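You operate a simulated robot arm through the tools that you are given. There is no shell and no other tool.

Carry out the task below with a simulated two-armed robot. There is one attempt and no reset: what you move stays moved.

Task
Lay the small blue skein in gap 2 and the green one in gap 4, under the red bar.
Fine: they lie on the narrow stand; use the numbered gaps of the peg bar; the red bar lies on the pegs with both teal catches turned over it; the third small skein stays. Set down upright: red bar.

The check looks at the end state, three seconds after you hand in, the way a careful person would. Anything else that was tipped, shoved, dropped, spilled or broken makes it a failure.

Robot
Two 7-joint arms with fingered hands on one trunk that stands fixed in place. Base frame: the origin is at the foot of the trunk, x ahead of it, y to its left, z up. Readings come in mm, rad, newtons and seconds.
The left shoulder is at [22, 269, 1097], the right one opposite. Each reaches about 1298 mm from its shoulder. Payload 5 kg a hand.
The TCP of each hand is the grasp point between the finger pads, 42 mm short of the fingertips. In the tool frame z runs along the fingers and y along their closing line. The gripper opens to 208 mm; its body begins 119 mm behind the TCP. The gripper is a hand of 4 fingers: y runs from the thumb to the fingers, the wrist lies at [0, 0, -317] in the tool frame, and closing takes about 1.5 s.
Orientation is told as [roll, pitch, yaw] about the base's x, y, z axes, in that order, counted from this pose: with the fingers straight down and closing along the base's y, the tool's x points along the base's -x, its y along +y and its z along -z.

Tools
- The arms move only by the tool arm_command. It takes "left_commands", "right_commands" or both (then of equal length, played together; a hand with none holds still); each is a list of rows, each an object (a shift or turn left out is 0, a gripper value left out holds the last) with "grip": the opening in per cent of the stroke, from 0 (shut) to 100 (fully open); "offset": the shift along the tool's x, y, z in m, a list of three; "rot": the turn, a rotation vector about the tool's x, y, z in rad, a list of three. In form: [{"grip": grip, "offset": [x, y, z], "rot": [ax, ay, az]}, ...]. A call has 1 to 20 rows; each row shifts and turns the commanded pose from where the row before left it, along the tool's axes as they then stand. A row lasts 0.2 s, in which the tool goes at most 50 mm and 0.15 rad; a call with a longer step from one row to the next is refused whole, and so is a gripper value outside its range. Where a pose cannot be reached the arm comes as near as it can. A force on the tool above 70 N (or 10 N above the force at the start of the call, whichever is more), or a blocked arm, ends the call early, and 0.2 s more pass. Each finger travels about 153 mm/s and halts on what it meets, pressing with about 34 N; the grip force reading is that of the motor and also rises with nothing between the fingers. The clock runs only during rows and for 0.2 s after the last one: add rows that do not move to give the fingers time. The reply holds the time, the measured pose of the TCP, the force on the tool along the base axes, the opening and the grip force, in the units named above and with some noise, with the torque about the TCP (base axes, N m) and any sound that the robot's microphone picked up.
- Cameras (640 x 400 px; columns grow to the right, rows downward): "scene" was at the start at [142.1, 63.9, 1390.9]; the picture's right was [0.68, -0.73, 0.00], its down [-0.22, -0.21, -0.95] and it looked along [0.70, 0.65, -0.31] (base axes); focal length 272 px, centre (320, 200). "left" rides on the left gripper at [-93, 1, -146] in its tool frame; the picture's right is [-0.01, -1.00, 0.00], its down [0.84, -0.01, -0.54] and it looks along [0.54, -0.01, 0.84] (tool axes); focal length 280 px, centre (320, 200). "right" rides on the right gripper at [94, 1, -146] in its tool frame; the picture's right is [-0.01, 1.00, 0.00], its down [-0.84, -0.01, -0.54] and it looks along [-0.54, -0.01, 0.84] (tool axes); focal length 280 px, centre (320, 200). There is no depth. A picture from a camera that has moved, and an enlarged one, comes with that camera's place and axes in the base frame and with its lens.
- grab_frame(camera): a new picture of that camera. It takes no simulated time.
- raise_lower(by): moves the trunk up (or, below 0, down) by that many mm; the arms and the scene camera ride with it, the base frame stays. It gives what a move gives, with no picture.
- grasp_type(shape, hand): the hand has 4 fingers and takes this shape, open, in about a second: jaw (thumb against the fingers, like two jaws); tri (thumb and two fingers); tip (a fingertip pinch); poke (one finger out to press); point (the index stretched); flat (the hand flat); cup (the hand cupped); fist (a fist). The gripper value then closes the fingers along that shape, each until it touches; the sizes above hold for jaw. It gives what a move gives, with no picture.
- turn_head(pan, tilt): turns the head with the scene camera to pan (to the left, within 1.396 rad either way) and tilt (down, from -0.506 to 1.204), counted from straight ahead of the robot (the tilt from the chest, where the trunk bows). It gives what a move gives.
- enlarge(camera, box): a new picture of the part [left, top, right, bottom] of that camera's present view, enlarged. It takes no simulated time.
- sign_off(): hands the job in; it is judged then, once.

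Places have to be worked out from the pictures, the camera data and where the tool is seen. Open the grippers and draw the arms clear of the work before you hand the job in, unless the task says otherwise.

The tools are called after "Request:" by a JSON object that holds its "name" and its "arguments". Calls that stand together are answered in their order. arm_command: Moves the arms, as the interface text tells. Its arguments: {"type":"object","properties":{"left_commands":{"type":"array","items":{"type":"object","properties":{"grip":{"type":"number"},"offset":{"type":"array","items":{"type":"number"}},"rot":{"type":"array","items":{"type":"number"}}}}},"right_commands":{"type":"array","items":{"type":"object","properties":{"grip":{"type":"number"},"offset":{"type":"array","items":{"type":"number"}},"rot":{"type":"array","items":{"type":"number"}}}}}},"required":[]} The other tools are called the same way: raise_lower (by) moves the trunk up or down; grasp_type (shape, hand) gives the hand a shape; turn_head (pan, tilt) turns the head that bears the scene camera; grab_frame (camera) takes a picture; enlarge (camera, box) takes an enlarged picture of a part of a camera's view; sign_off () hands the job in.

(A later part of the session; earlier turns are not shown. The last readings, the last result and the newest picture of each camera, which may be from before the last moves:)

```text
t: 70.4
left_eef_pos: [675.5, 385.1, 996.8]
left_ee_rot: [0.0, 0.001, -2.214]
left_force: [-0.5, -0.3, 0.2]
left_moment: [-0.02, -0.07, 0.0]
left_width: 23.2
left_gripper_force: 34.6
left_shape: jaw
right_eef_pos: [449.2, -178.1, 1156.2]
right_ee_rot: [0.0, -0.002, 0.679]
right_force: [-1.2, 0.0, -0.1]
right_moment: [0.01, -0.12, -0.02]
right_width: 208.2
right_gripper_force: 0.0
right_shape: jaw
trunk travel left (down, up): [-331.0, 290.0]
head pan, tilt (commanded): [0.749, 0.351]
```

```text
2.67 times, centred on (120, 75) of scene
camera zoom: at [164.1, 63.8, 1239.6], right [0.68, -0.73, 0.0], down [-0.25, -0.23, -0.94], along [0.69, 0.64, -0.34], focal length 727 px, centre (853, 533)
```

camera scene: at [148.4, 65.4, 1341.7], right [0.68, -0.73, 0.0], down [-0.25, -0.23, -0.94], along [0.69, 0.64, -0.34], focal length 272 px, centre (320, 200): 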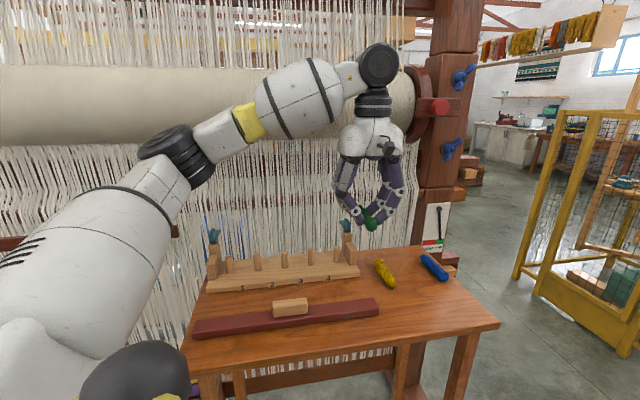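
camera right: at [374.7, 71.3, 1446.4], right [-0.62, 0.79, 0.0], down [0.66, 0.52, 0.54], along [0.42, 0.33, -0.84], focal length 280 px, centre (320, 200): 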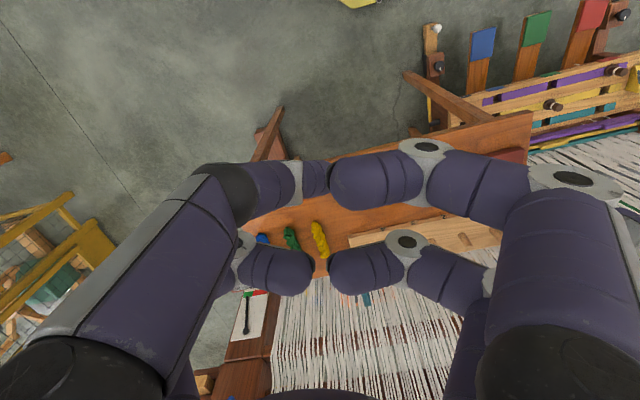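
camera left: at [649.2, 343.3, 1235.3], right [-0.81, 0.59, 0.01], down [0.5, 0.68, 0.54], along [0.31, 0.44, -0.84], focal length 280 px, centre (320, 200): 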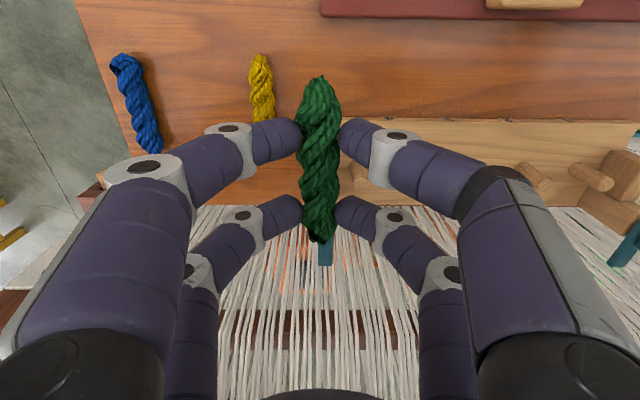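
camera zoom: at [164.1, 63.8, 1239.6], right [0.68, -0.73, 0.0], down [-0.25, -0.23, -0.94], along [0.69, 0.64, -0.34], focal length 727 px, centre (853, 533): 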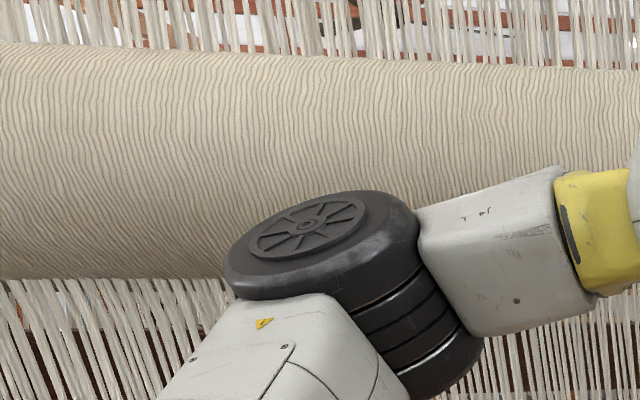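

I raise the trunk 150 mm (hand stays well in front of the roll) and repeat the silhouette measurement.

Request:
{"name": "raise_lower", "arguments": {"by": 150}}

Request:
{"name": "enlarge", "arguments": {"camera": "scene", "box": [0, 60, 240, 210]}}

Request:
{"name": "enlarge", "arguments": {"camera": "scene", "box": [200, 60, 440, 210]}}

```text
t: 72.2
left_eef_pos: [676.9, 385.4, 1142.7]
left_ee_rot: [-0.001, 0.0, -2.214]
left_force: [0.6, 0.9, -0.3]
left_moment: [-0.03, 0.06, -0.02]
left_width: 23.4
left_gripper_force: 33.8
left_shape: jaw
right_eef_pos: [452.2, -179.2, 1304.4]
right_ee_rot: [0.0, 0.0, 0.679]
right_force: [0.2, -0.1, 0.2]
right_moment: [0.02, 0.07, 0.01]
right_width: 207.8
right_gripper_force: 0.2
right_shape: jaw
trunk travel left (down, up): [-481.0, 140.0]
head pan, tilt (commanded): [0.749, 0.351]
```

```text
2.67 times, centred on (120, 135) of scene
camera zoom: at [142.1, 63.8, 1393.0], right [0.68, -0.73, 0.0], down [-0.25, -0.23, -0.94], along [0.69, 0.64, -0.34], focal length 727 px, centre (853, 373)
```

zoom: 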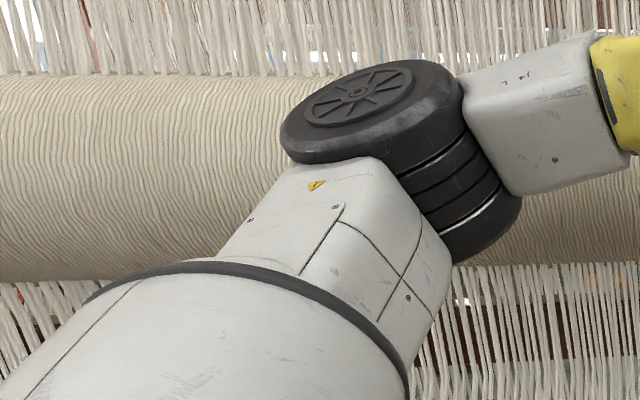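

```text
2.67 times, centred on (320, 135) of scene
camera zoom: at [142.1, 63.8, 1393.0], right [0.68, -0.73, 0.0], down [-0.25, -0.23, -0.94], along [0.69, 0.64, -0.34], focal length 727 px, centre (320, 373)
```

zoom: 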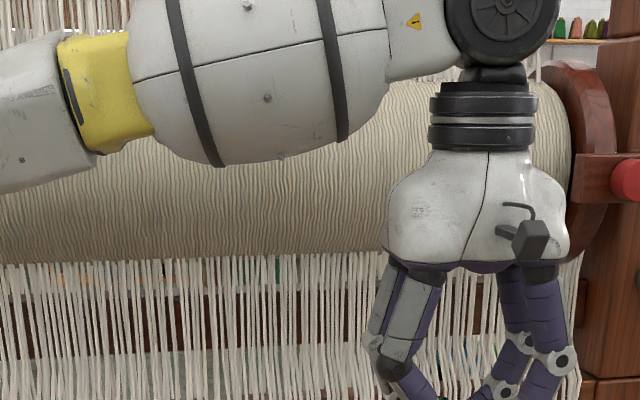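

The silhouettes put the roll's centre near n≈1003, z≈1324, R≈96 (front ≈ n 905), so a slight lean of ~6° keeps the wrist clear over the pegs. I tilt the hand 0.28 rad (away from the right post) plus 0.1 rad lean, and move over in front of gap 4 at z≈1060.

Request:
{"name": "arm_command", "arguments": {"left_commands": [{"rot": [-0.14, 0, 0]}, {"rot": [-0.14, 0, 0]}, {"rot": [0, 0.105, 0]}, {"offset": [-0.0014, -0.0299, 0.0127]}, {"offset": [-0.0014, -0.0299, 0.0127]}, {"offset": [-0.0014, -0.0299, 0.0127]}, {"offset": [-0.0014, -0.0299, 0.0127]}, {}]}}

Request:
{"name": "grab_frame", "arguments": {"camera": "left"}}

Request:
{"name": "grab_frame", "arguments": {"camera": "scene"}}

```text
t: 74.0
left_eef_pos: [595.5, 446.5, 1062.0]
left_ee_rot: [0.28, 0.101, -2.189]
left_force: [0.0, -0.2, 0.3]
left_moment: [-0.02, 0.0, -0.02]
left_width: 23.2
left_gripper_force: 33.9
left_shape: jaw
right_eef_pos: [450.3, -177.4, 1305.6]
right_ee_rot: [-0.001, -0.001, 0.678]
right_force: [0.5, -0.2, -0.4]
right_moment: [-0.02, 0.03, 0.01]
right_width: 207.9
right_gripper_force: 0.0
right_shape: jaw
trunk travel left (down, up): [-481.0, 140.0]
head pan, tilt (commanded): [0.749, 0.351]
```

```text
taken
camera left: at [501.1, 381.7, 1192.8], right [-0.78, 0.57, -0.28], down [0.32, 0.73, 0.6], along [0.54, 0.37, -0.75], focal length 280 px, centre (320, 200)
```

left: 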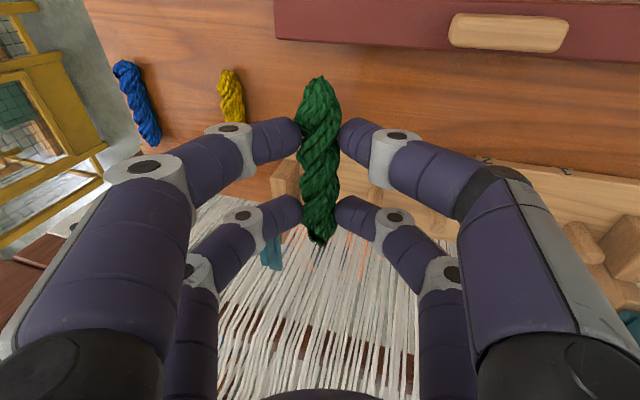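

```text
taken
camera scene: at [141.7, 63.9, 1393.2], right [0.68, -0.73, 0.0], down [-0.25, -0.23, -0.94], along [0.69, 0.64, -0.34], focal length 272 px, centre (320, 200)
```

scene: 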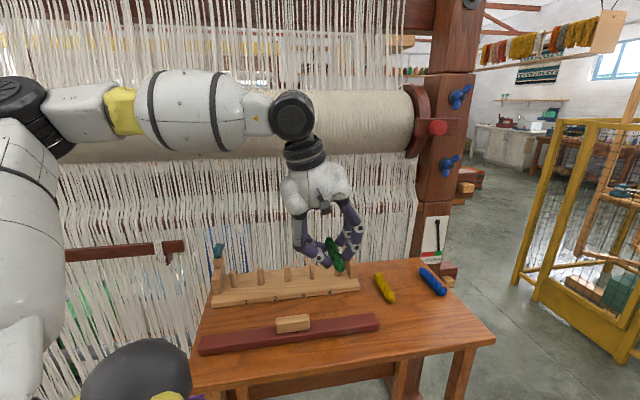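

At t≈208.5, n≈714.5, z≈1062, no load. I move straight toward the loom in two stages to n≈833, staying above the catches.

Request:
{"name": "arm_command", "arguments": {"left_commands": [{"offset": [0.0295, 0, 0.0031]}, {"offset": [0.0295, 0, 0.0031]}, {"offset": [0.0295, 0, 0.0031]}, {}]}}

Request:
{"name": "grab_frame", "arguments": {"camera": "left"}}

Request:
{"name": "grab_frame", "arguments": {"camera": "scene"}}

```text
t: 75.2
left_eef_pos: [644.0, 510.1, 1113.3]
left_ee_rot: [0.349, 0.148, -2.165]
left_force: [-0.9, -1.6, -0.4]
left_moment: [0.08, -0.17, 0.04]
left_width: 23.2
left_gripper_force: 33.6
left_shape: jaw
left hand out of reach, approached as far as the arm can: row 3
right_eef_pos: [450.5, -178.1, 1306.3]
right_ee_rot: [-0.001, -0.001, 0.681]
right_force: [0.4, -1.0, -0.5]
right_moment: [0.17, 0.02, 0.01]
right_width: 208.1
right_gripper_force: 0.0
right_shape: jaw
trunk travel left (down, up): [-481.0, 140.0]
head pan, tilt (commanded): [0.749, 0.351]
stopped in row 4 (left hand): the arm was blocked; the commanded pose is now the measured one
```

```text
taken
camera left: at [541.4, 443.5, 1237.0], right [-0.76, 0.56, -0.34], down [0.26, 0.74, 0.62], along [0.6, 0.38, -0.71], focal length 280 px, centre (320, 200)
```

left: 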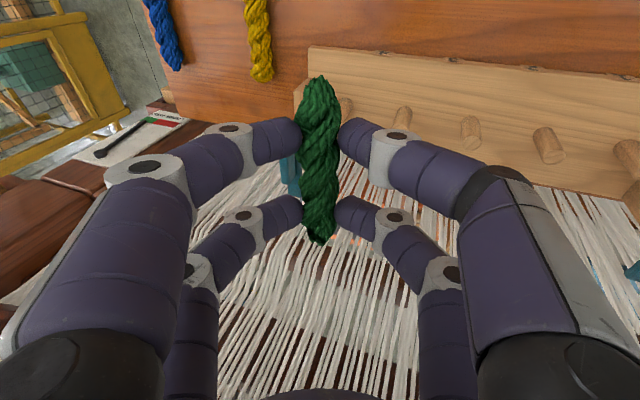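

```text
taken
camera scene: at [141.5, 62.9, 1392.8], right [0.68, -0.73, 0.0], down [-0.25, -0.23, -0.94], along [0.69, 0.64, -0.34], focal length 272 px, centre (320, 200)
```

scene: 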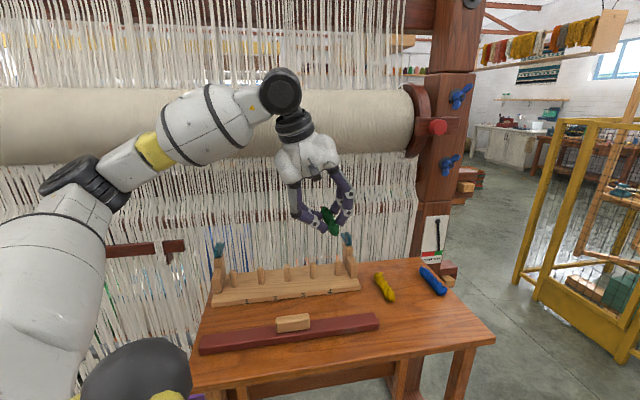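

The arm reconfigured oddly and got blocked – this flipped wrist pose is near a limit this far left. The skein is still held and nothing is disturbed. I back straight out toward the robot.

Request:
{"name": "arm_command", "arguments": {"left_commands": [{"offset": [-0.02, 0, 0]}, {"offset": [-0.02, 0, 0]}, {"offset": [-0.02, 0, 0]}, {"offset": [-0.02, 0, 0]}, {}]}}

```text
t: 76.4
left_eef_pos: [601.2, 443.7, 1100.5]
left_ee_rot: [0.344, 0.148, -2.166]
left_force: [-0.3, 0.1, 0.0]
left_moment: [0.0, -0.05, 0.01]
left_width: 23.1
left_gripper_force: 34.2
left_shape: jaw
right_eef_pos: [449.9, -177.7, 1307.3]
right_ee_rot: [-0.003, -0.001, 0.682]
right_force: [-0.7, -0.1, 0.3]
right_moment: [-0.06, -0.02, -0.03]
right_width: 207.8
right_gripper_force: 0.1
right_shape: jaw
trunk travel left (down, up): [-481.0, 140.0]
head pan, tilt (commanded): [0.749, 0.351]
```

Free again at n≈716. I level the hand and turn it back to the natural yaw (+0.93), where this side of the workspace is comfortable.

Request:
{"name": "arm_command", "arguments": {"left_commands": [{"rot": [0, -0.148, 0]}, {"rot": [0.12, 0, 0]}, {"rot": [0.12, 0, 0]}, {"rot": [0.1, 0, 0]}, {"rot": [0, 0, -0.143]}, {"rot": [0, 0, -0.143]}, {"rot": [0, 0, -0.143]}, {"rot": [0, 0, -0.143]}, {"rot": [0, 0, -0.143]}, {"rot": [0, 0, -0.143]}, {"rot": [0, 0, -0.143]}, {"rot": [0, 0, -0.143]}, {"rot": [0, 0, -0.143]}, {"rot": [0, 0, -0.143]}, {"rot": [0, 0, -0.143]}]}}

Request:
{"name": "arm_command", "arguments": {"left_commands": [{"rot": [0, 0, -0.143]}, {"rot": [0, 0, -0.143]}, {"rot": [0, 0, -0.143]}, {"rot": [0, 0, -0.143]}, {"rot": [0, 0, -0.143]}, {"rot": [0, 0, -0.143]}, {"rot": [0, 0, -0.143]}, {"rot": [0, 0, -0.143]}, {"rot": [0, 0, -0.143]}, {"rot": [0, 0, -0.143]}, {"rot": [0, 0, -0.12]}, {}]}}

Request:
{"name": "grab_frame", "arguments": {"camera": "scene"}}

Request:
{"name": "grab_frame", "arguments": {"camera": "left"}}

```text
t: 79.6
left_eef_pos: [601.4, 445.2, 1101.6]
left_ee_rot: [0.011, 0.0, -0.645]
left_force: [-0.8, 0.1, -1.0]
left_moment: [-0.02, -0.04, 0.01]
left_width: 23.0
left_gripper_force: 33.8
left_shape: jaw
right_eef_pos: [448.9, -179.0, 1305.9]
right_ee_rot: [-0.002, 0.0, 0.679]
right_force: [0.3, 0.6, 0.5]
right_moment: [-0.02, -0.02, 0.02]
right_width: 207.9
right_gripper_force: 0.0
right_shape: jaw
trunk travel left (down, up): [-481.0, 140.0]
head pan, tilt (commanded): [0.749, 0.351]
```

```text
t: 82.2
left_eef_pos: [600.4, 444.6, 1102.0]
left_ee_rot: [-0.001, -0.011, 0.907]
left_force: [0.5, -0.5, -0.2]
left_moment: [0.0, -0.02, 0.01]
left_width: 23.1
left_gripper_force: 33.9
left_shape: jaw
right_eef_pos: [450.1, -178.8, 1306.3]
right_ee_rot: [-0.002, -0.001, 0.68]
right_force: [-0.6, 0.1, 0.4]
right_moment: [-0.01, 0.02, -0.04]
right_width: 207.9
right_gripper_force: 0.1
right_shape: jaw
trunk travel left (down, up): [-481.0, 140.0]
head pan, tilt (commanded): [0.749, 0.351]
```

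```text
taken
camera scene: at [141.6, 63.9, 1393.2], right [0.68, -0.73, 0.0], down [-0.25, -0.23, -0.94], along [0.69, 0.64, -0.34], focal length 272 px, centre (320, 200)
```

scene: 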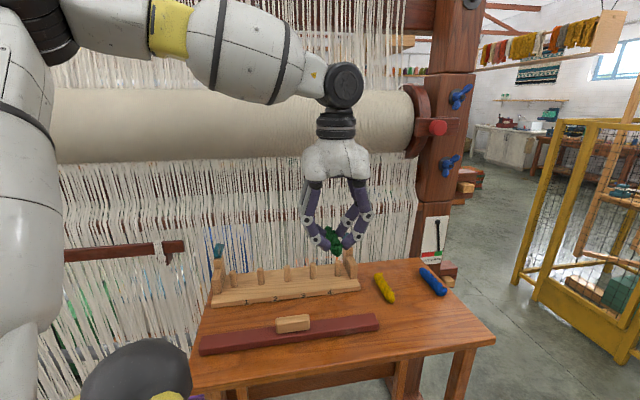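

```text
taken
camera left: at [656.7, 517.9, 1248.6], right [0.8, -0.61, 0.0], down [-0.51, -0.67, 0.53], along [-0.32, -0.42, -0.85], focal length 280 px, centre (320, 200)
```

left: 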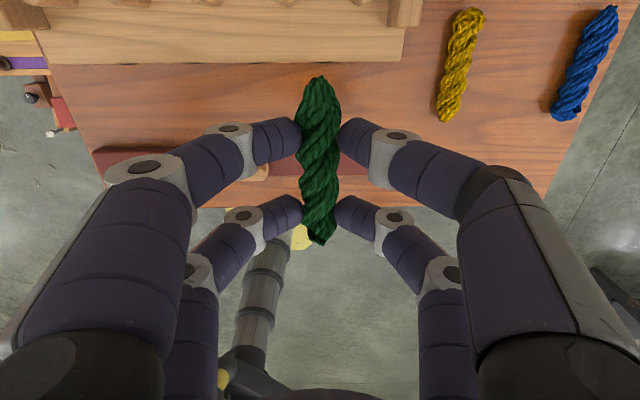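

Natural yaw restored, elbow up, skein secure. I apply the 0.28 rad tilt (fingers toward +t) and 0.12 rad lean and settle at z≈1062 in front of gap 4.

Request:
{"name": "arm_command", "arguments": {"left_commands": [{"rot": [0, 0, -0.02]}, {"rot": [0.14, 0, 0]}, {"rot": [0.14, 0, 0]}, {"rot": [0, -0.12, 0]}, {"offset": [0.0022, 0.0075, 0.0186]}, {"offset": [0.0022, 0.0075, 0.0186]}, {}]}}

Request:
{"name": "arm_command", "arguments": {"left_commands": [{"offset": [-0.0192, 0, 0.0023]}, {"offset": [-0.0192, 0, 0.0023]}, {"offset": [-0.0192, 0, 0.0023]}, {}]}}

Request:
{"name": "grab_frame", "arguments": {"camera": "scene"}}

Request:
{"name": "grab_frame", "arguments": {"camera": "left"}}

```text
t: 83.8
left_eef_pos: [598.1, 449.3, 1062.9]
left_ee_rot: [-0.284, -0.124, 0.959]
left_force: [-0.1, 0.4, -0.7]
left_moment: [-0.09, -0.06, -0.01]
left_width: 23.2
left_gripper_force: 33.6
left_shape: jaw
right_eef_pos: [449.9, -176.6, 1305.0]
right_ee_rot: [-0.001, 0.001, 0.682]
right_force: [0.2, 0.7, -0.7]
right_moment: [-0.09, 0.02, 0.0]
right_width: 207.9
right_gripper_force: 0.1
right_shape: jaw
trunk travel left (down, up): [-481.0, 140.0]
head pan, tilt (commanded): [0.749, 0.351]
```

```text
t: 84.8
left_eef_pos: [633.7, 491.9, 1063.1]
left_ee_rot: [-0.282, -0.126, 0.957]
left_force: [0.1, -0.9, -0.1]
left_moment: [0.05, 0.0, -0.02]
left_width: 22.9
left_gripper_force: 33.8
left_shape: jaw
right_eef_pos: [449.2, -177.6, 1307.3]
right_ee_rot: [0.001, -0.001, 0.679]
right_force: [-0.2, -0.3, -0.4]
right_moment: [0.09, -0.08, -0.01]
right_width: 207.6
right_gripper_force: 0.0
right_shape: jaw
trunk travel left (down, up): [-481.0, 140.0]
head pan, tilt (commanded): [0.749, 0.351]
```

```text
taken
camera scene: at [141.3, 63.2, 1393.4], right [0.68, -0.73, 0.0], down [-0.25, -0.23, -0.94], along [0.69, 0.64, -0.34], focal length 272 px, centre (320, 200)
```

scene: 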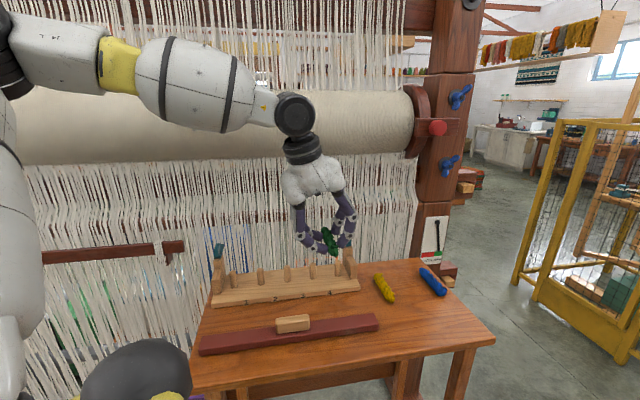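

```text
taken
camera left: at [642.3, 578.5, 1214.9], right [0.77, -0.57, 0.28], down [-0.63, -0.66, 0.41], along [-0.05, -0.49, -0.87], focal length 280 px, centre (320, 200)
```

left: 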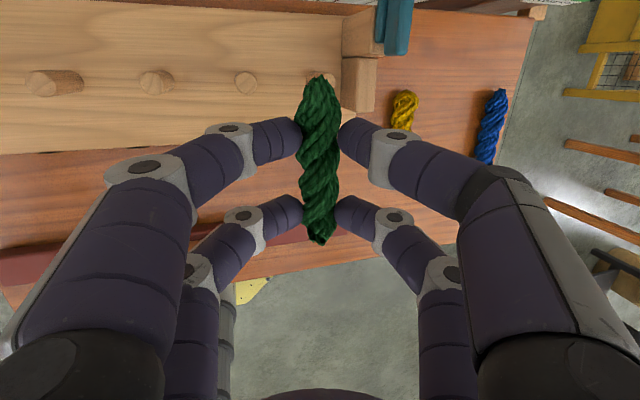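

Pegs in the camera view confirm the row at n≈833 (peg 4 at t≈179). I continue to n≈832 at the same height.

Request:
{"name": "arm_command", "arguments": {"left_commands": [{"offset": [-0.0192, 0.0006, 0.0021]}, {"offset": [-0.0192, 0.0006, 0.0021]}, {"offset": [-0.0192, 0.0006, 0.0021]}, {}]}}

Request:
{"name": "enlarge", "arguments": {"camera": "scene", "box": [220, 160, 400, 310]}}

Request:
{"name": "grab_frame", "arguments": {"camera": "left"}}

```text
t: 85.8
left_eef_pos: [665.0, 541.9, 1062.3]
left_ee_rot: [-0.282, -0.125, 0.956]
left_force: [0.2, -0.7, 0.3]
left_moment: [0.01, 0.03, -0.03]
left_width: 22.9
left_gripper_force: 33.7
left_shape: jaw
right_eef_pos: [449.3, -178.3, 1306.8]
right_ee_rot: [-0.003, -0.002, 0.68]
right_force: [-1.0, 0.0, 0.6]
right_moment: [-0.02, -0.01, -0.01]
right_width: 207.9
right_gripper_force: 0.0
right_shape: jaw
trunk travel left (down, up): [-481.0, 140.0]
head pan, tilt (commanded): [0.749, 0.351]
```

```text
2.67 times, centred on (310, 235) of scene
camera zoom: at [141.6, 63.7, 1393.3], right [0.68, -0.73, 0.0], down [-0.25, -0.23, -0.94], along [0.69, 0.64, -0.34], focal length 727 px, centre (347, 107)
```

zoom: 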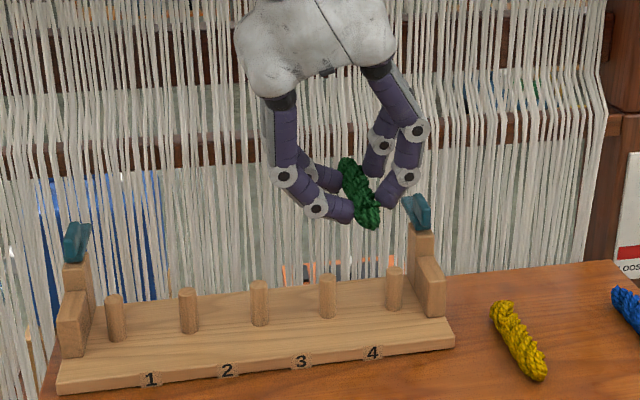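

```text
taken
camera left: at [674.4, 626.3, 1214.3], right [0.77, -0.57, 0.28], down [-0.63, -0.66, 0.41], along [-0.05, -0.49, -0.87], focal length 280 px, centre (320, 200)
```

left: 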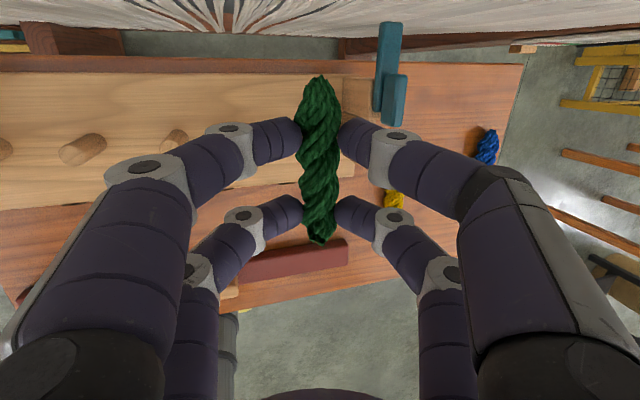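

Above gap 4 now (t≈207, n≈832.5). I descend about 100 mm, with a 3 mm shift in t, then check clearances to the post and pegs.

Request:
{"name": "arm_command", "arguments": {"left_commands": [{"offset": [0.0029, 0.0064, 0.0243]}, {"offset": [0.0029, 0.0064, 0.0243]}, {"offset": [0.0029, 0.0064, 0.0243]}, {"offset": [0.0029, 0.0064, 0.0243]}, {}]}}

Request:
{"name": "enlarge", "arguments": {"camera": "scene", "box": [270, 200, 380, 310]}}

Request:
{"name": "grab_frame", "arguments": {"camera": "left"}}

```text
t: 87.0
left_eef_pos: [668.9, 539.4, 960.5]
left_ee_rot: [-0.286, -0.128, 0.959]
left_force: [0.0, 0.0, -0.9]
left_moment: [0.05, 0.02, -0.02]
left_width: 23.1
left_gripper_force: 34.7
left_shape: jaw
right_eef_pos: [449.3, -178.7, 1307.2]
right_ee_rot: [-0.002, -0.002, 0.681]
right_force: [0.2, -0.7, -0.2]
right_moment: [0.02, -0.03, 0.02]
right_width: 208.0
right_gripper_force: 0.0
right_shape: jaw
trunk travel left (down, up): [-481.0, 140.0]
head pan, tilt (commanded): [0.749, 0.351]
```

```text
3.64 times, centred on (325, 255) of scene
camera zoom: at [141.4, 63.6, 1393.3], right [0.68, -0.73, 0.0], down [-0.25, -0.23, -0.94], along [0.69, 0.64, -0.34], focal length 991 px, centre (302, 0)
```

zoom: 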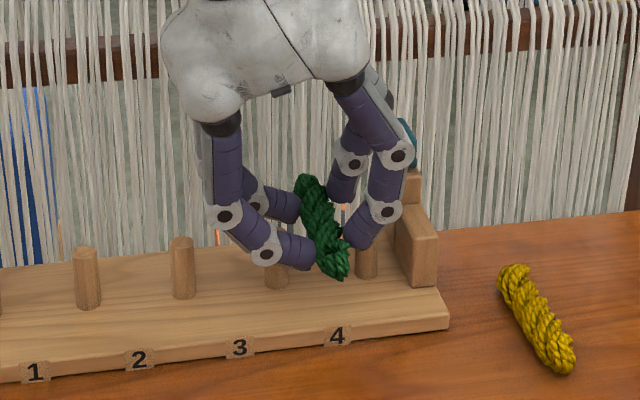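

```text
taken
camera left: at [677.7, 625.1, 1112.4], right [0.77, -0.57, 0.28], down [-0.63, -0.66, 0.41], along [-0.05, -0.49, -0.87], focal length 280 px, centre (320, 200)
```

left: 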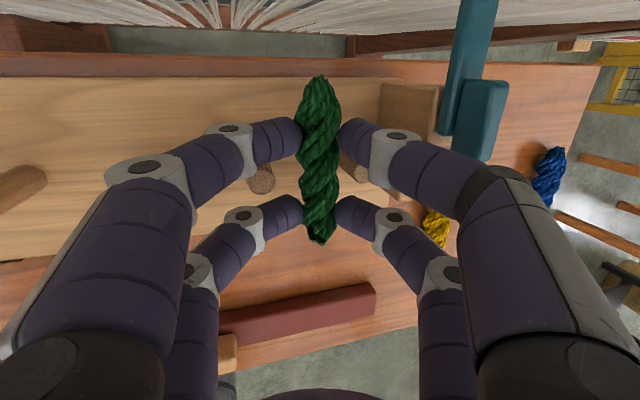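

Peg 4 and peg 5 are visible lying between the two finger pairs, as planned. I descend another 25 mm in small steps, nudging 2 mm away from the post.

Request:
{"name": "arm_command", "arguments": {"left_commands": [{"offset": [0.0009, 0.0029, 0.0078]}, {"offset": [0.0009, 0.0029, 0.0078]}, {"offset": [0.0009, 0.0029, 0.0078]}, {}]}}

Request:
{"name": "enlarge", "arguments": {"camera": "scene", "box": [280, 220, 370, 310]}}

Request:
{"name": "grab_frame", "arguments": {"camera": "left"}}

```text
t: 88.0
left_eef_pos: [669.3, 541.8, 937.2]
left_ee_rot: [-0.283, -0.126, 0.958]
left_force: [0.4, -0.6, -0.7]
left_moment: [-0.03, 0.01, 0.03]
left_width: 23.0
left_gripper_force: 33.7
left_shape: jaw
right_eef_pos: [450.0, -178.7, 1306.6]
right_ee_rot: [-0.002, -0.002, 0.678]
right_force: [0.5, -0.4, 0.4]
right_moment: [0.02, 0.0, 0.0]
right_width: 207.8
right_gripper_force: 0.0
right_shape: jaw
trunk travel left (down, up): [-481.0, 140.0]
head pan, tilt (commanded): [0.749, 0.351]
```

```text
4.44 times, centred on (325, 265) of scene
camera zoom: at [141.5, 63.7, 1393.3], right [0.68, -0.73, 0.0], down [-0.25, -0.23, -0.94], along [0.69, 0.64, -0.34], focal length 1211 px, centre (298, -89)
```

zoom: 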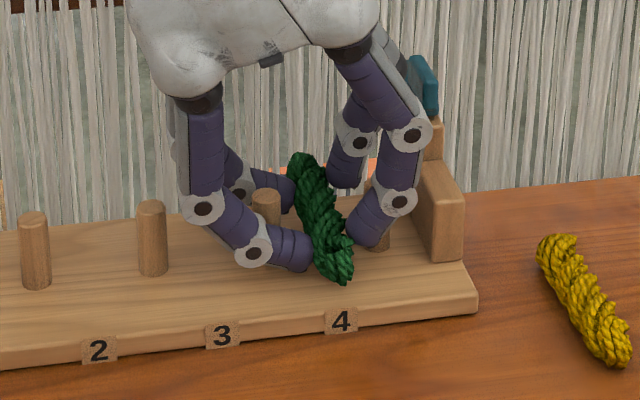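

```text
taken
camera left: at [677.9, 626.7, 1087.3], right [0.77, -0.57, 0.28], down [-0.63, -0.66, 0.41], along [-0.05, -0.49, -0.87], focal length 280 px, centre (320, 200)
```

left: 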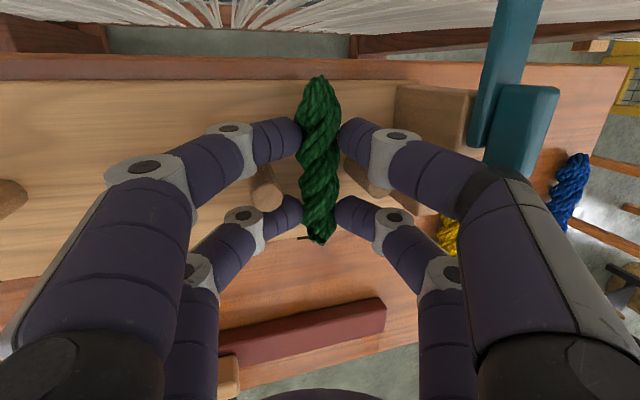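

Everything clears; the skein's front end is close to the board. I lower 4 mm, then 3 mm, watching the force.

Request:
{"name": "arm_command", "arguments": {"left_commands": [{"offset": [0.0005, 0.0011, 0.0038]}, {}]}}

Request:
{"name": "arm_command", "arguments": {"left_commands": [{"offset": [0.0003, 0.0008, 0.0029]}, {}]}}

Request:
{"name": "enlarge", "arguments": {"camera": "scene", "box": [290, 230, 370, 310]}}

```text
t: 88.6
left_eef_pos: [668.1, 541.9, 932.9]
left_ee_rot: [-0.282, -0.127, 0.959]
left_force: [0.9, 1.3, 8.4]
left_moment: [-0.22, 0.16, 0.02]
left_width: 23.2
left_gripper_force: 34.1
left_shape: jaw
right_eef_pos: [449.3, -179.1, 1307.5]
right_ee_rot: [0.0, -0.002, 0.679]
right_force: [0.5, 0.1, 0.0]
right_moment: [0.01, 0.02, 0.01]
right_width: 207.9
right_gripper_force: 0.0
right_shape: jaw
trunk travel left (down, up): [-481.0, 140.0]
head pan, tilt (commanded): [0.749, 0.351]
```

```text
t: 89.2
left_eef_pos: [669.8, 543.3, 931.0]
left_ee_rot: [-0.287, -0.127, 0.958]
left_force: [5.1, 5.0, 21.1]
left_moment: [-0.52, 0.45, -0.01]
left_width: 23.9
left_gripper_force: 33.4
left_shape: jaw
right_eef_pos: [448.3, -178.1, 1306.9]
right_ee_rot: [0.0, -0.001, 0.678]
right_force: [-0.7, 0.5, -1.0]
right_moment: [0.0, 0.05, 0.01]
right_width: 208.0
right_gripper_force: 0.0
right_shape: jaw
trunk travel left (down, up): [-481.0, 140.0]
head pan, tilt (commanded): [0.749, 0.351]
```

```text
5.00 times, centred on (330, 270) of scene
camera zoom: at [140.8, 63.3, 1393.5], right [0.68, -0.73, 0.0], down [-0.25, -0.23, -0.94], along [0.69, 0.64, -0.34], focal length 1363 px, centre (270, -150)
```

zoom: 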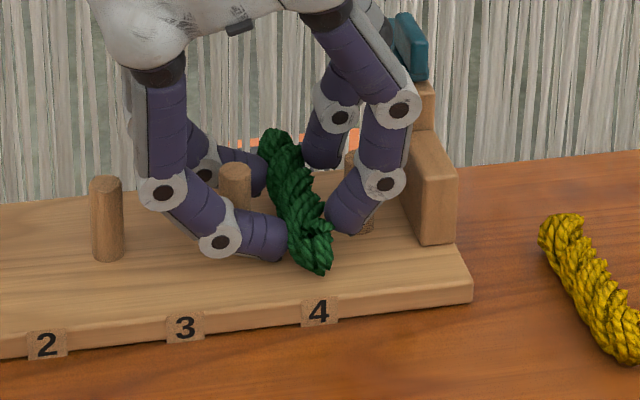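

Front end is on the board (contact moment points to n −46). I ease up 1.5 mm and open just enough to release (~33 mm), keeping clear of the post.

Request:
{"name": "arm_command", "arguments": {"left_commands": [{"offset": [-0.0002, -0.0004, -0.0014]}, {"grip": 14}, {"grip": 16}, {"grip": 16}, {"grip": 16}]}}

Request:
{"name": "enlarge", "arguments": {"camera": "scene", "box": [290, 230, 370, 310]}}

Request:
{"name": "grab_frame", "arguments": {"camera": "left"}}

```text
t: 90.4
left_eef_pos: [668.7, 541.7, 930.1]
left_ee_rot: [-0.284, -0.125, 0.958]
left_force: [-0.5, -0.8, 2.0]
left_moment: [-0.06, 0.04, 0.03]
left_width: 32.8
left_gripper_force: 0.1
left_shape: jaw
right_eef_pos: [450.1, -177.7, 1307.2]
right_ee_rot: [-0.001, -0.002, 0.68]
right_force: [-0.1, -0.5, -0.8]
right_moment: [-0.04, 0.01, 0.01]
right_width: 208.0
right_gripper_force: 0.0
right_shape: jaw
trunk travel left (down, up): [-481.0, 140.0]
head pan, tilt (commanded): [0.749, 0.351]
```

```text
5.00 times, centred on (330, 270) of scene
camera zoom: at [141.5, 63.7, 1393.2], right [0.68, -0.73, 0.0], down [-0.25, -0.23, -0.94], along [0.69, 0.64, -0.34], focal length 1363 px, centre (270, -150)
```

zoom: 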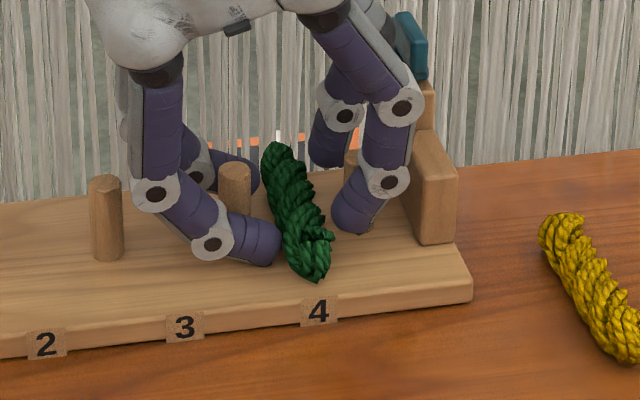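

```text
taken
camera left: at [676.9, 627.6, 1081.4], right [0.77, -0.57, 0.28], down [-0.63, -0.66, 0.41], along [-0.05, -0.49, -0.87], focal length 280 px, centre (320, 200)
```

left: 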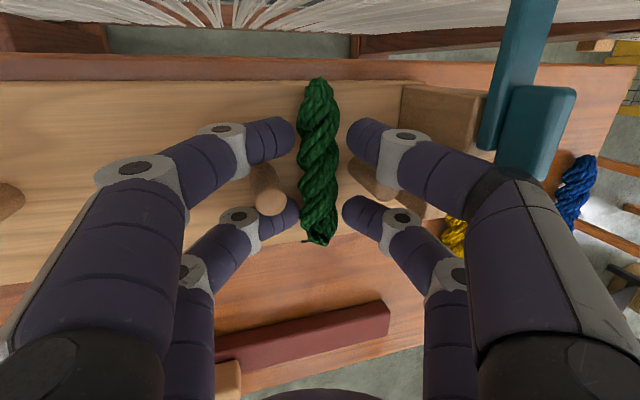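

Green has dropped flat into gap 4. I lift straight up slowly first, then higher.

Request:
{"name": "arm_command", "arguments": {"left_commands": [{"offset": [-0.0009, -0.0021, -0.0072]}, {"offset": [-0.0009, -0.0021, -0.0072]}, {"offset": [-0.0012, -0.0028, -0.0095]}, {"offset": [-0.0023, -0.0055, -0.0191]}, {"offset": [-0.0023, -0.0055, -0.0191]}, {"offset": [-0.0023, -0.0055, -0.0191]}, {"offset": [-0.0023, -0.0055, -0.0191]}, {"offset": [-0.0023, -0.0055, -0.0191]}, {}]}}

Request:
{"name": "enlarge", "arguments": {"camera": "scene", "box": [200, 220, 400, 345]}}

```text
t: 92.4
left_eef_pos: [667.0, 542.7, 1055.1]
left_ee_rot: [-0.283, -0.123, 0.958]
left_force: [0.8, 0.9, -0.1]
left_moment: [-0.01, 0.0, -0.03]
left_width: 33.0
left_gripper_force: 0.1
left_shape: jaw
right_eef_pos: [450.7, -177.7, 1306.5]
right_ee_rot: [-0.001, 0.0, 0.679]
right_force: [0.0, 0.5, -1.0]
right_moment: [-0.03, 0.05, 0.02]
right_width: 208.0
right_gripper_force: 0.1
right_shape: jaw
trunk travel left (down, up): [-481.0, 140.0]
head pan, tilt (commanded): [0.749, 0.351]
```

```text
3.20 times, centred on (300, 282) of scene
camera zoom: at [141.8, 64.0, 1393.1], right [0.68, -0.73, 0.0], down [-0.25, -0.23, -0.94], along [0.69, 0.64, -0.34], focal length 872 px, centre (384, -64)
```

zoom: 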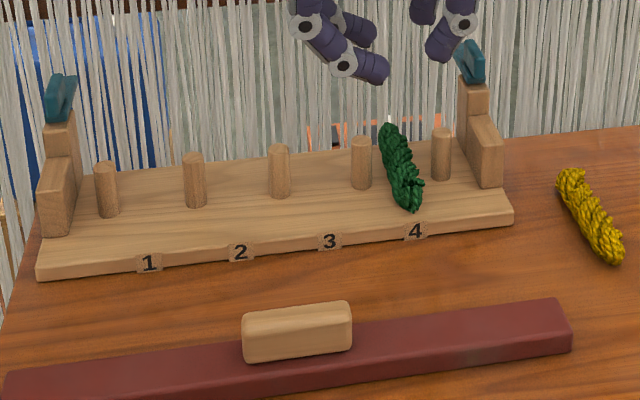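

Green sits well inside gap 4 and the hand is clear. Next, blue: I back away from the loom, remove the lean, and travel right at height past the post.

Request:
{"name": "arm_command", "arguments": {"left_commands": [{"offset": [0.0255, 0, -0.0031]}, {"offset": [0.0255, 0, -0.0031]}, {"offset": [0.0255, 0, -0.0031]}, {"rot": [0, 0.12, 0]}, {"offset": [0, -0.0304, 0.0088]}, {"offset": [0, -0.0304, 0.0088]}, {"offset": [0, -0.0304, 0.0088]}, {"offset": [0, -0.0304, 0.0088]}, {"offset": [0, -0.0304, 0.0088]}, {"offset": [0, -0.0304, 0.0088]}, {"offset": [0, -0.0304, 0.0088]}, {}]}}

Request:
{"name": "raise_lower", "arguments": {"by": -55}}

Request:
{"name": "grab_frame", "arguments": {"camera": "left"}}

```text
t: 95.0
left_eef_pos: [799.5, 348.8, 1055.8]
left_ee_rot: [-0.28, -0.013, 0.926]
left_force: [-0.3, 1.4, 0.0]
left_moment: [-0.11, -0.05, 0.01]
left_width: 33.4
left_gripper_force: 0.1
left_shape: jaw
right_eef_pos: [449.0, -178.5, 1307.4]
right_ee_rot: [-0.002, -0.003, 0.681]
right_force: [0.3, 0.6, 0.0]
right_moment: [-0.07, -0.04, -0.02]
right_width: 207.8
right_gripper_force: 0.1
right_shape: jaw
trunk travel left (down, up): [-481.0, 140.0]
head pan, tilt (commanded): [0.749, 0.351]
```

```text
t: 95.9
left_eef_pos: [796.6, 345.8, 1001.2]
left_ee_rot: [-0.282, -0.009, 0.923]
left_force: [-0.5, -1.0, -0.3]
left_moment: [0.02, -0.04, -0.02]
left_width: 33.3
left_gripper_force: 0.1
left_shape: jaw
right_eef_pos: [448.8, -178.7, 1252.6]
right_ee_rot: [-0.001, -0.001, 0.68]
right_force: [0.2, 0.1, 0.7]
right_moment: [-0.01, -0.1, 0.01]
right_width: 208.0
right_gripper_force: 0.1
right_shape: jaw
trunk travel left (down, up): [-426.0, 195.0]
head pan, tilt (commanded): [0.749, 0.351]
```

```text
taken
camera left: at [819.0, 444.8, 1142.2], right [0.77, -0.57, 0.28], down [-0.62, -0.59, 0.51], along [-0.13, -0.57, -0.81], focal length 280 px, centre (320, 200)
```

left: 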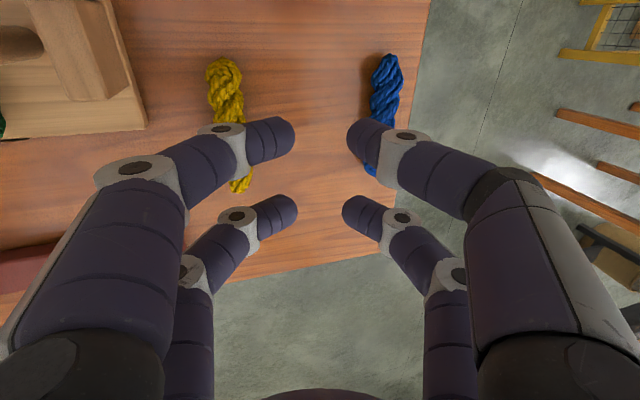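

Now over the free space at t≈430. I move on to the blue skein (t≈525) lowering to z≈956 with the fingers opened to ~50 mm.

Request:
{"name": "arm_command", "arguments": {"left_commands": [{"grip": 24, "offset": [-0.0005, -0.0195, 0.0173]}, {"offset": [-0.0005, -0.0195, 0.0173]}, {"offset": [-0.0005, -0.0195, 0.0173]}, {"offset": [-0.0005, -0.0195, 0.0173]}, {}, {}]}}

Request:
{"name": "grab_frame", "arguments": {"camera": "left"}}

```text
t: 97.3
left_eef_pos: [874.9, 292.9, 953.7]
left_ee_rot: [-0.282, -0.01, 0.926]
left_force: [0.3, -0.6, -0.6]
left_moment: [-0.04, 0.03, -0.03]
left_width: 49.4
left_gripper_force: 0.2
left_shape: jaw
right_eef_pos: [451.3, -178.5, 1250.9]
right_ee_rot: [-0.001, -0.002, 0.679]
right_force: [1.0, 0.0, 0.0]
right_moment: [-0.01, 0.04, -0.01]
right_width: 207.6
right_gripper_force: 0.0
right_shape: jaw
trunk travel left (down, up): [-426.0, 195.0]
head pan, tilt (commanded): [0.749, 0.351]
```

```text
taken
camera left: at [897.7, 391.6, 1095.7], right [0.77, -0.57, 0.28], down [-0.62, -0.59, 0.51], along [-0.13, -0.57, -0.81], focal length 280 px, centre (320, 200)
```

left: 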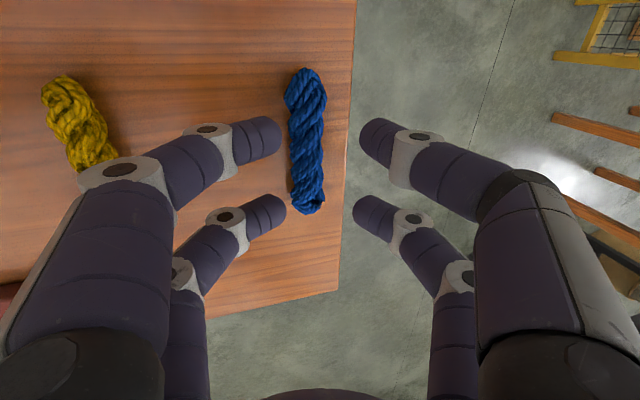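

Blue measures t≈535, n≈758. With green gone I can take it slightly off-centre, so I reduce the tilt to ~0.22 for a better bite and descend to z≈930.

Request:
{"name": "arm_command", "arguments": {"left_commands": [{"rot": [-0.06, 0, 0]}, {"offset": [-0.0018, 0.0026, 0.0115]}, {"offset": [0, 0.0026, 0.0115]}, {}, {}]}}

Request:
{"name": "grab_frame", "arguments": {"camera": "left"}}

Request:
{"name": "enlarge", "arguments": {"camera": "scene", "box": [370, 200, 480, 290]}}

```text
t: 98.5
left_eef_pos: [875.4, 293.8, 929.6]
left_ee_rot: [-0.221, -0.01, 0.925]
left_force: [0.1, -0.1, -0.2]
left_moment: [0.01, -0.01, -0.02]
left_width: 49.5
left_gripper_force: 0.1
left_shape: jaw
right_eef_pos: [449.9, -177.4, 1251.6]
right_ee_rot: [0.0, -0.001, 0.678]
right_force: [0.9, 0.2, 0.6]
right_moment: [-0.03, 0.0, 0.01]
right_width: 207.7
right_gripper_force: 0.0
right_shape: jaw
trunk travel left (down, up): [-426.0, 195.0]
head pan, tilt (commanded): [0.749, 0.351]
```

```text
taken
camera left: at [905.0, 387.5, 1074.0], right [0.79, -0.58, 0.22], down [-0.6, -0.61, 0.52], along [-0.17, -0.54, -0.83], focal length 280 px, centre (320, 200)
```

left: 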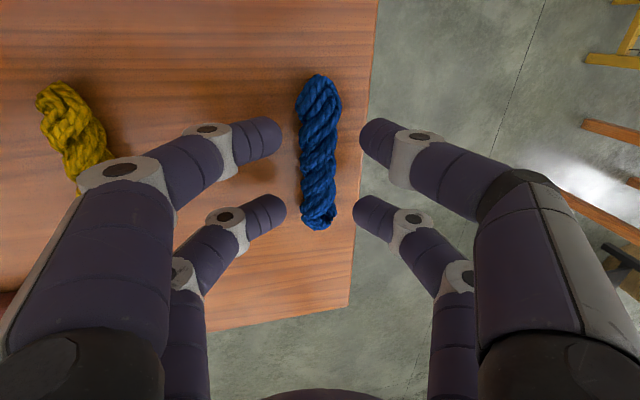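

```text
4.44 times, centred on (425, 245) of scene
camera zoom: at [146.6, 63.9, 1337.3], right [0.68, -0.73, 0.0], down [-0.25, -0.23, -0.94], along [0.69, 0.64, -0.34], focal length 1211 px, centre (-147, 0)
```

zoom: 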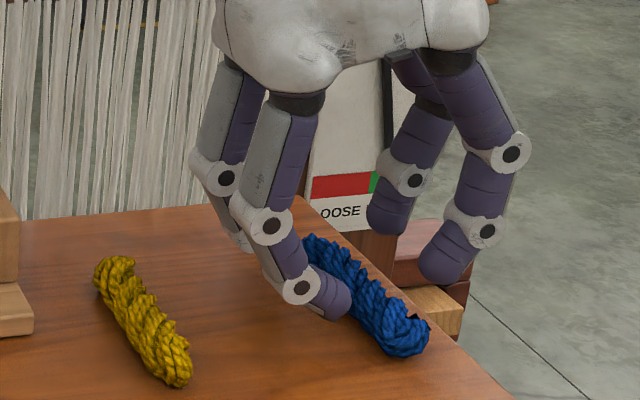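

Blue is centred along the tool axis. I descend ~17 mm along that axis with the opening cut to 42 mm.

Request:
{"name": "arm_command", "arguments": {"left_commands": [{"grip": 20, "offset": [0, 0, 0.0085]}, {"grip": 20, "offset": [0, 0, 0.0085]}, {}, {}]}}

Request:
{"name": "grab_frame", "arguments": {"camera": "left"}}

Request:
{"name": "enlarge", "arguments": {"camera": "scene", "box": [370, 200, 480, 290]}}

```text
t: 99.5
left_eef_pos: [878.6, 291.7, 915.3]
left_ee_rot: [-0.221, -0.011, 0.925]
left_force: [-0.1, 0.4, 0.1]
left_moment: [0.01, 0.02, 0.01]
left_width: 41.8
left_gripper_force: 0.0
left_shape: jaw
right_eef_pos: [450.5, -179.1, 1251.7]
right_ee_rot: [0.001, -0.001, 0.679]
right_force: [-0.2, -0.5, 0.3]
right_moment: [0.02, 0.0, -0.01]
right_width: 207.8
right_gripper_force: 0.1
right_shape: jaw
trunk travel left (down, up): [-426.0, 195.0]
head pan, tilt (commanded): [0.749, 0.351]
```

```text
taken
camera left: at [907.3, 384.5, 1058.2], right [0.79, -0.58, 0.22], down [-0.6, -0.61, 0.52], along [-0.17, -0.54, -0.83], focal length 280 px, centre (320, 200)
```

left: 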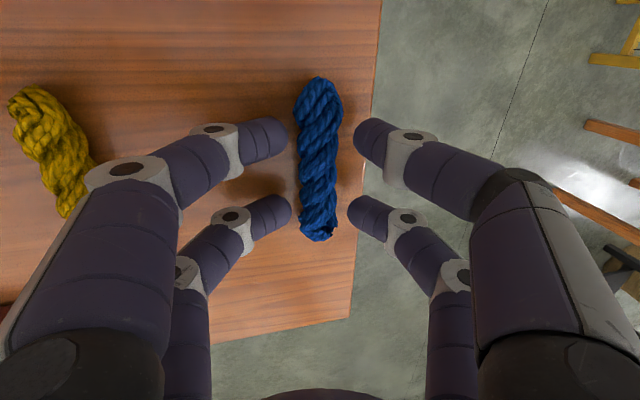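

```text
4.44 times, centred on (425, 245) of scene
camera zoom: at [146.5, 63.8, 1337.4], right [0.68, -0.73, 0.0], down [-0.25, -0.23, -0.94], along [0.69, 0.64, -0.34], focal length 1211 px, centre (-147, 0)
```

zoom: 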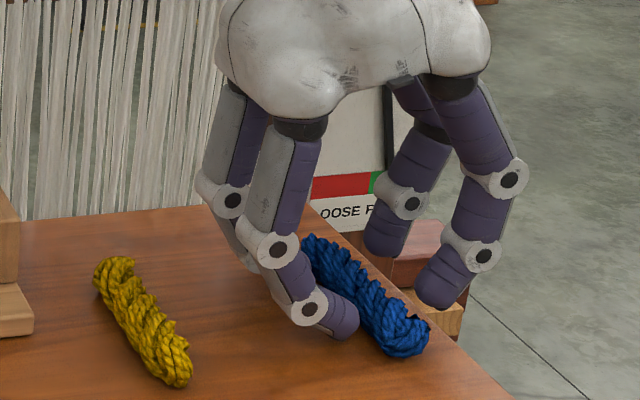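

Well centred with no contact. I lower 3 mm more, narrow, lower 1.5 mm, then close on the blue skein.

Request:
{"name": "arm_command", "arguments": {"left_commands": [{"offset": [0, 0.0003, 0.003]}, {"grip": 16}, {"grip": 16, "offset": [0, 0.0003, 0.0015]}, {"grip": 5}, {"grip": 5}, {"grip": 5}, {"grip": 5}, {"grip": 5}]}}

Request:
{"name": "grab_frame", "arguments": {"camera": "left"}}

Request:
{"name": "enlarge", "arguments": {"camera": "scene", "box": [370, 200, 480, 290]}}

```text
t: 101.3
left_eef_pos: [878.1, 291.1, 910.7]
left_ee_rot: [-0.223, -0.011, 0.925]
left_force: [1.3, 0.8, 3.2]
left_moment: [0.1, -0.03, 0.06]
left_width: 23.8
left_gripper_force: 33.6
left_shape: jaw
right_eef_pos: [449.9, -178.5, 1251.6]
right_ee_rot: [-0.002, -0.002, 0.679]
right_force: [0.3, 0.5, 0.3]
right_moment: [0.0, 0.0, -0.03]
right_width: 207.8
right_gripper_force: 0.1
right_shape: jaw
trunk travel left (down, up): [-426.0, 195.0]
head pan, tilt (commanded): [0.749, 0.351]
```

```text
taken
camera left: at [907.9, 384.8, 1054.6], right [0.79, -0.58, 0.22], down [-0.6, -0.61, 0.52], along [-0.17, -0.54, -0.83], focal length 280 px, centre (320, 200)
```

left: 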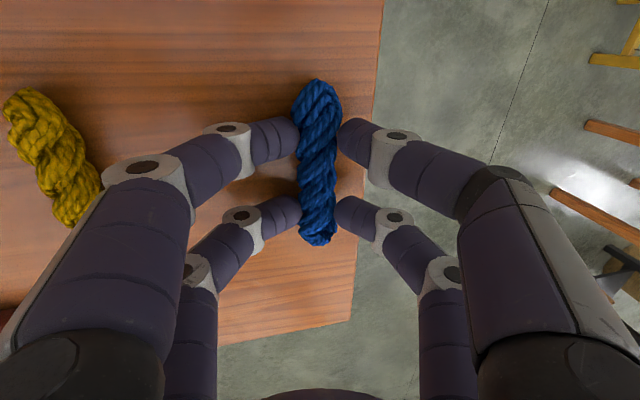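

```text
4.44 times, centred on (425, 245) of scene
camera zoom: at [146.3, 63.7, 1337.4], right [0.68, -0.73, 0.0], down [-0.25, -0.23, -0.94], along [0.69, 0.64, -0.34], focal length 1211 px, centre (-147, 0)
```

zoom: 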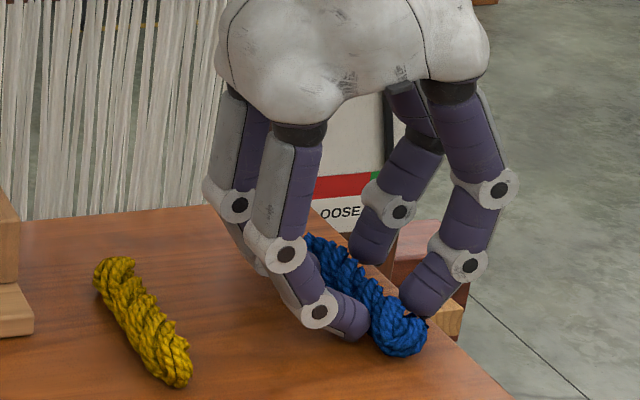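

Gripped (23.8 mm, 34 N). I lift gently 40 mm and check that the blue skein comes along.

Request:
{"name": "arm_command", "arguments": {"left_commands": [{"offset": [0, -0.001, -0.009]}, {"offset": [0, -0.0015, -0.015]}, {"offset": [0, -0.0015, -0.015]}, {}]}}

Request:
{"name": "grab_frame", "arguments": {"camera": "left"}}

Request:
{"name": "enlarge", "arguments": {"camera": "scene", "box": [370, 190, 480, 280]}}

```text
t: 102.3
left_eef_pos: [875.4, 293.2, 947.0]
left_ee_rot: [-0.221, -0.009, 0.924]
left_force: [0.6, 0.0, 0.1]
left_moment: [0.01, -0.01, 0.03]
left_width: 23.8
left_gripper_force: 34.3
left_shape: jaw
right_eef_pos: [449.8, -178.0, 1251.2]
right_ee_rot: [0.0, -0.002, 0.679]
right_force: [0.5, -0.1, -0.2]
right_moment: [-0.06, 0.03, -0.02]
right_width: 207.6
right_gripper_force: 0.1
right_shape: jaw
trunk travel left (down, up): [-426.0, 195.0]
head pan, tilt (commanded): [0.749, 0.351]
```

```text
taken
camera left: at [903.5, 387.5, 1091.7], right [0.79, -0.58, 0.22], down [-0.6, -0.61, 0.52], along [-0.17, -0.54, -0.83], focal length 280 px, centre (320, 200)
```

left: 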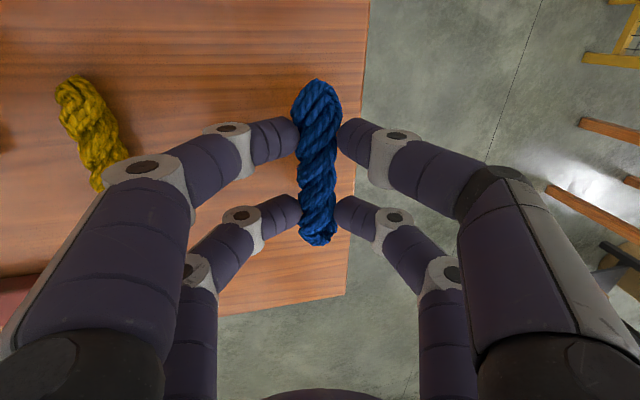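

```text
4.44 times, centred on (425, 235) of scene
camera zoom: at [146.7, 63.8, 1337.3], right [0.68, -0.73, 0.0], down [-0.25, -0.23, -0.94], along [0.69, 0.64, -0.34], focal length 1211 px, centre (-147, 44)
```

zoom: 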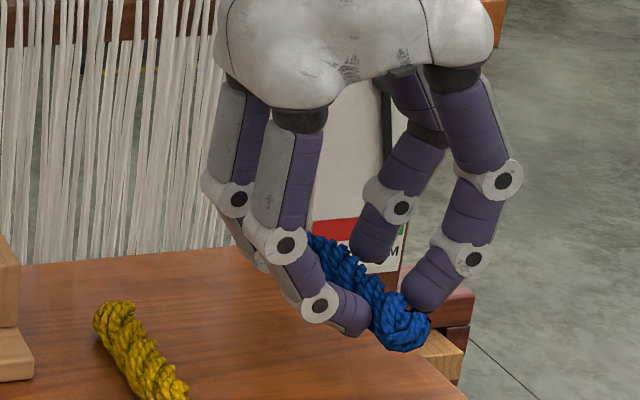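

Blue is held securely. I lift and carry it left along n≈760, in front of and above the peg bar, toward gap 2.

Request:
{"name": "arm_command", "arguments": {"left_commands": [{"offset": [0, 0.0215, -0.0262]}, {"offset": [0, 0.0215, -0.0262]}, {"offset": [0, 0.0215, -0.0262]}, {"offset": [0, 0.0215, -0.0262]}, {"offset": [0, 0.0215, -0.0262]}, {"offset": [0, 0.0215, -0.0262]}, {"offset": [0.002, 0.0372, -0.0084]}, {"offset": [0.002, 0.0372, -0.0084]}, {"offset": [0.002, 0.0372, -0.0084]}, {"offset": [0.002, 0.0372, -0.0084]}, {}]}}

Request:
{"name": "grab_frame", "arguments": {"camera": "scene"}}

```text
t: 104.7
left_eef_pos: [620.6, 474.0, 1073.2]
left_ee_rot: [-0.22, -0.011, 0.923]
left_force: [0.1, -0.4, -1.0]
left_moment: [0.0, 0.05, -0.01]
left_width: 23.8
left_gripper_force: 33.7
left_shape: jaw
right_eef_pos: [449.8, -178.7, 1250.0]
right_ee_rot: [0.001, -0.003, 0.679]
right_force: [0.4, -1.5, -0.4]
right_moment: [0.07, 0.01, 0.01]
right_width: 207.9
right_gripper_force: 0.0
right_shape: jaw
trunk travel left (down, up): [-426.0, 195.0]
head pan, tilt (commanded): [0.749, 0.351]
```

```text
taken
camera scene: at [146.8, 63.5, 1337.3], right [0.68, -0.73, 0.0], down [-0.25, -0.23, -0.94], along [0.69, 0.64, -0.34], focal length 272 px, centre (320, 200)
```

scene: 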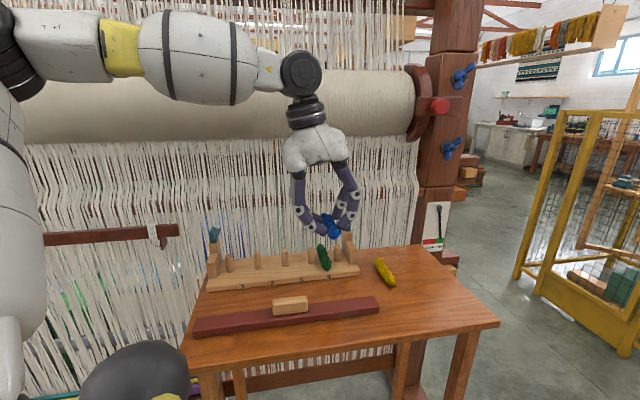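

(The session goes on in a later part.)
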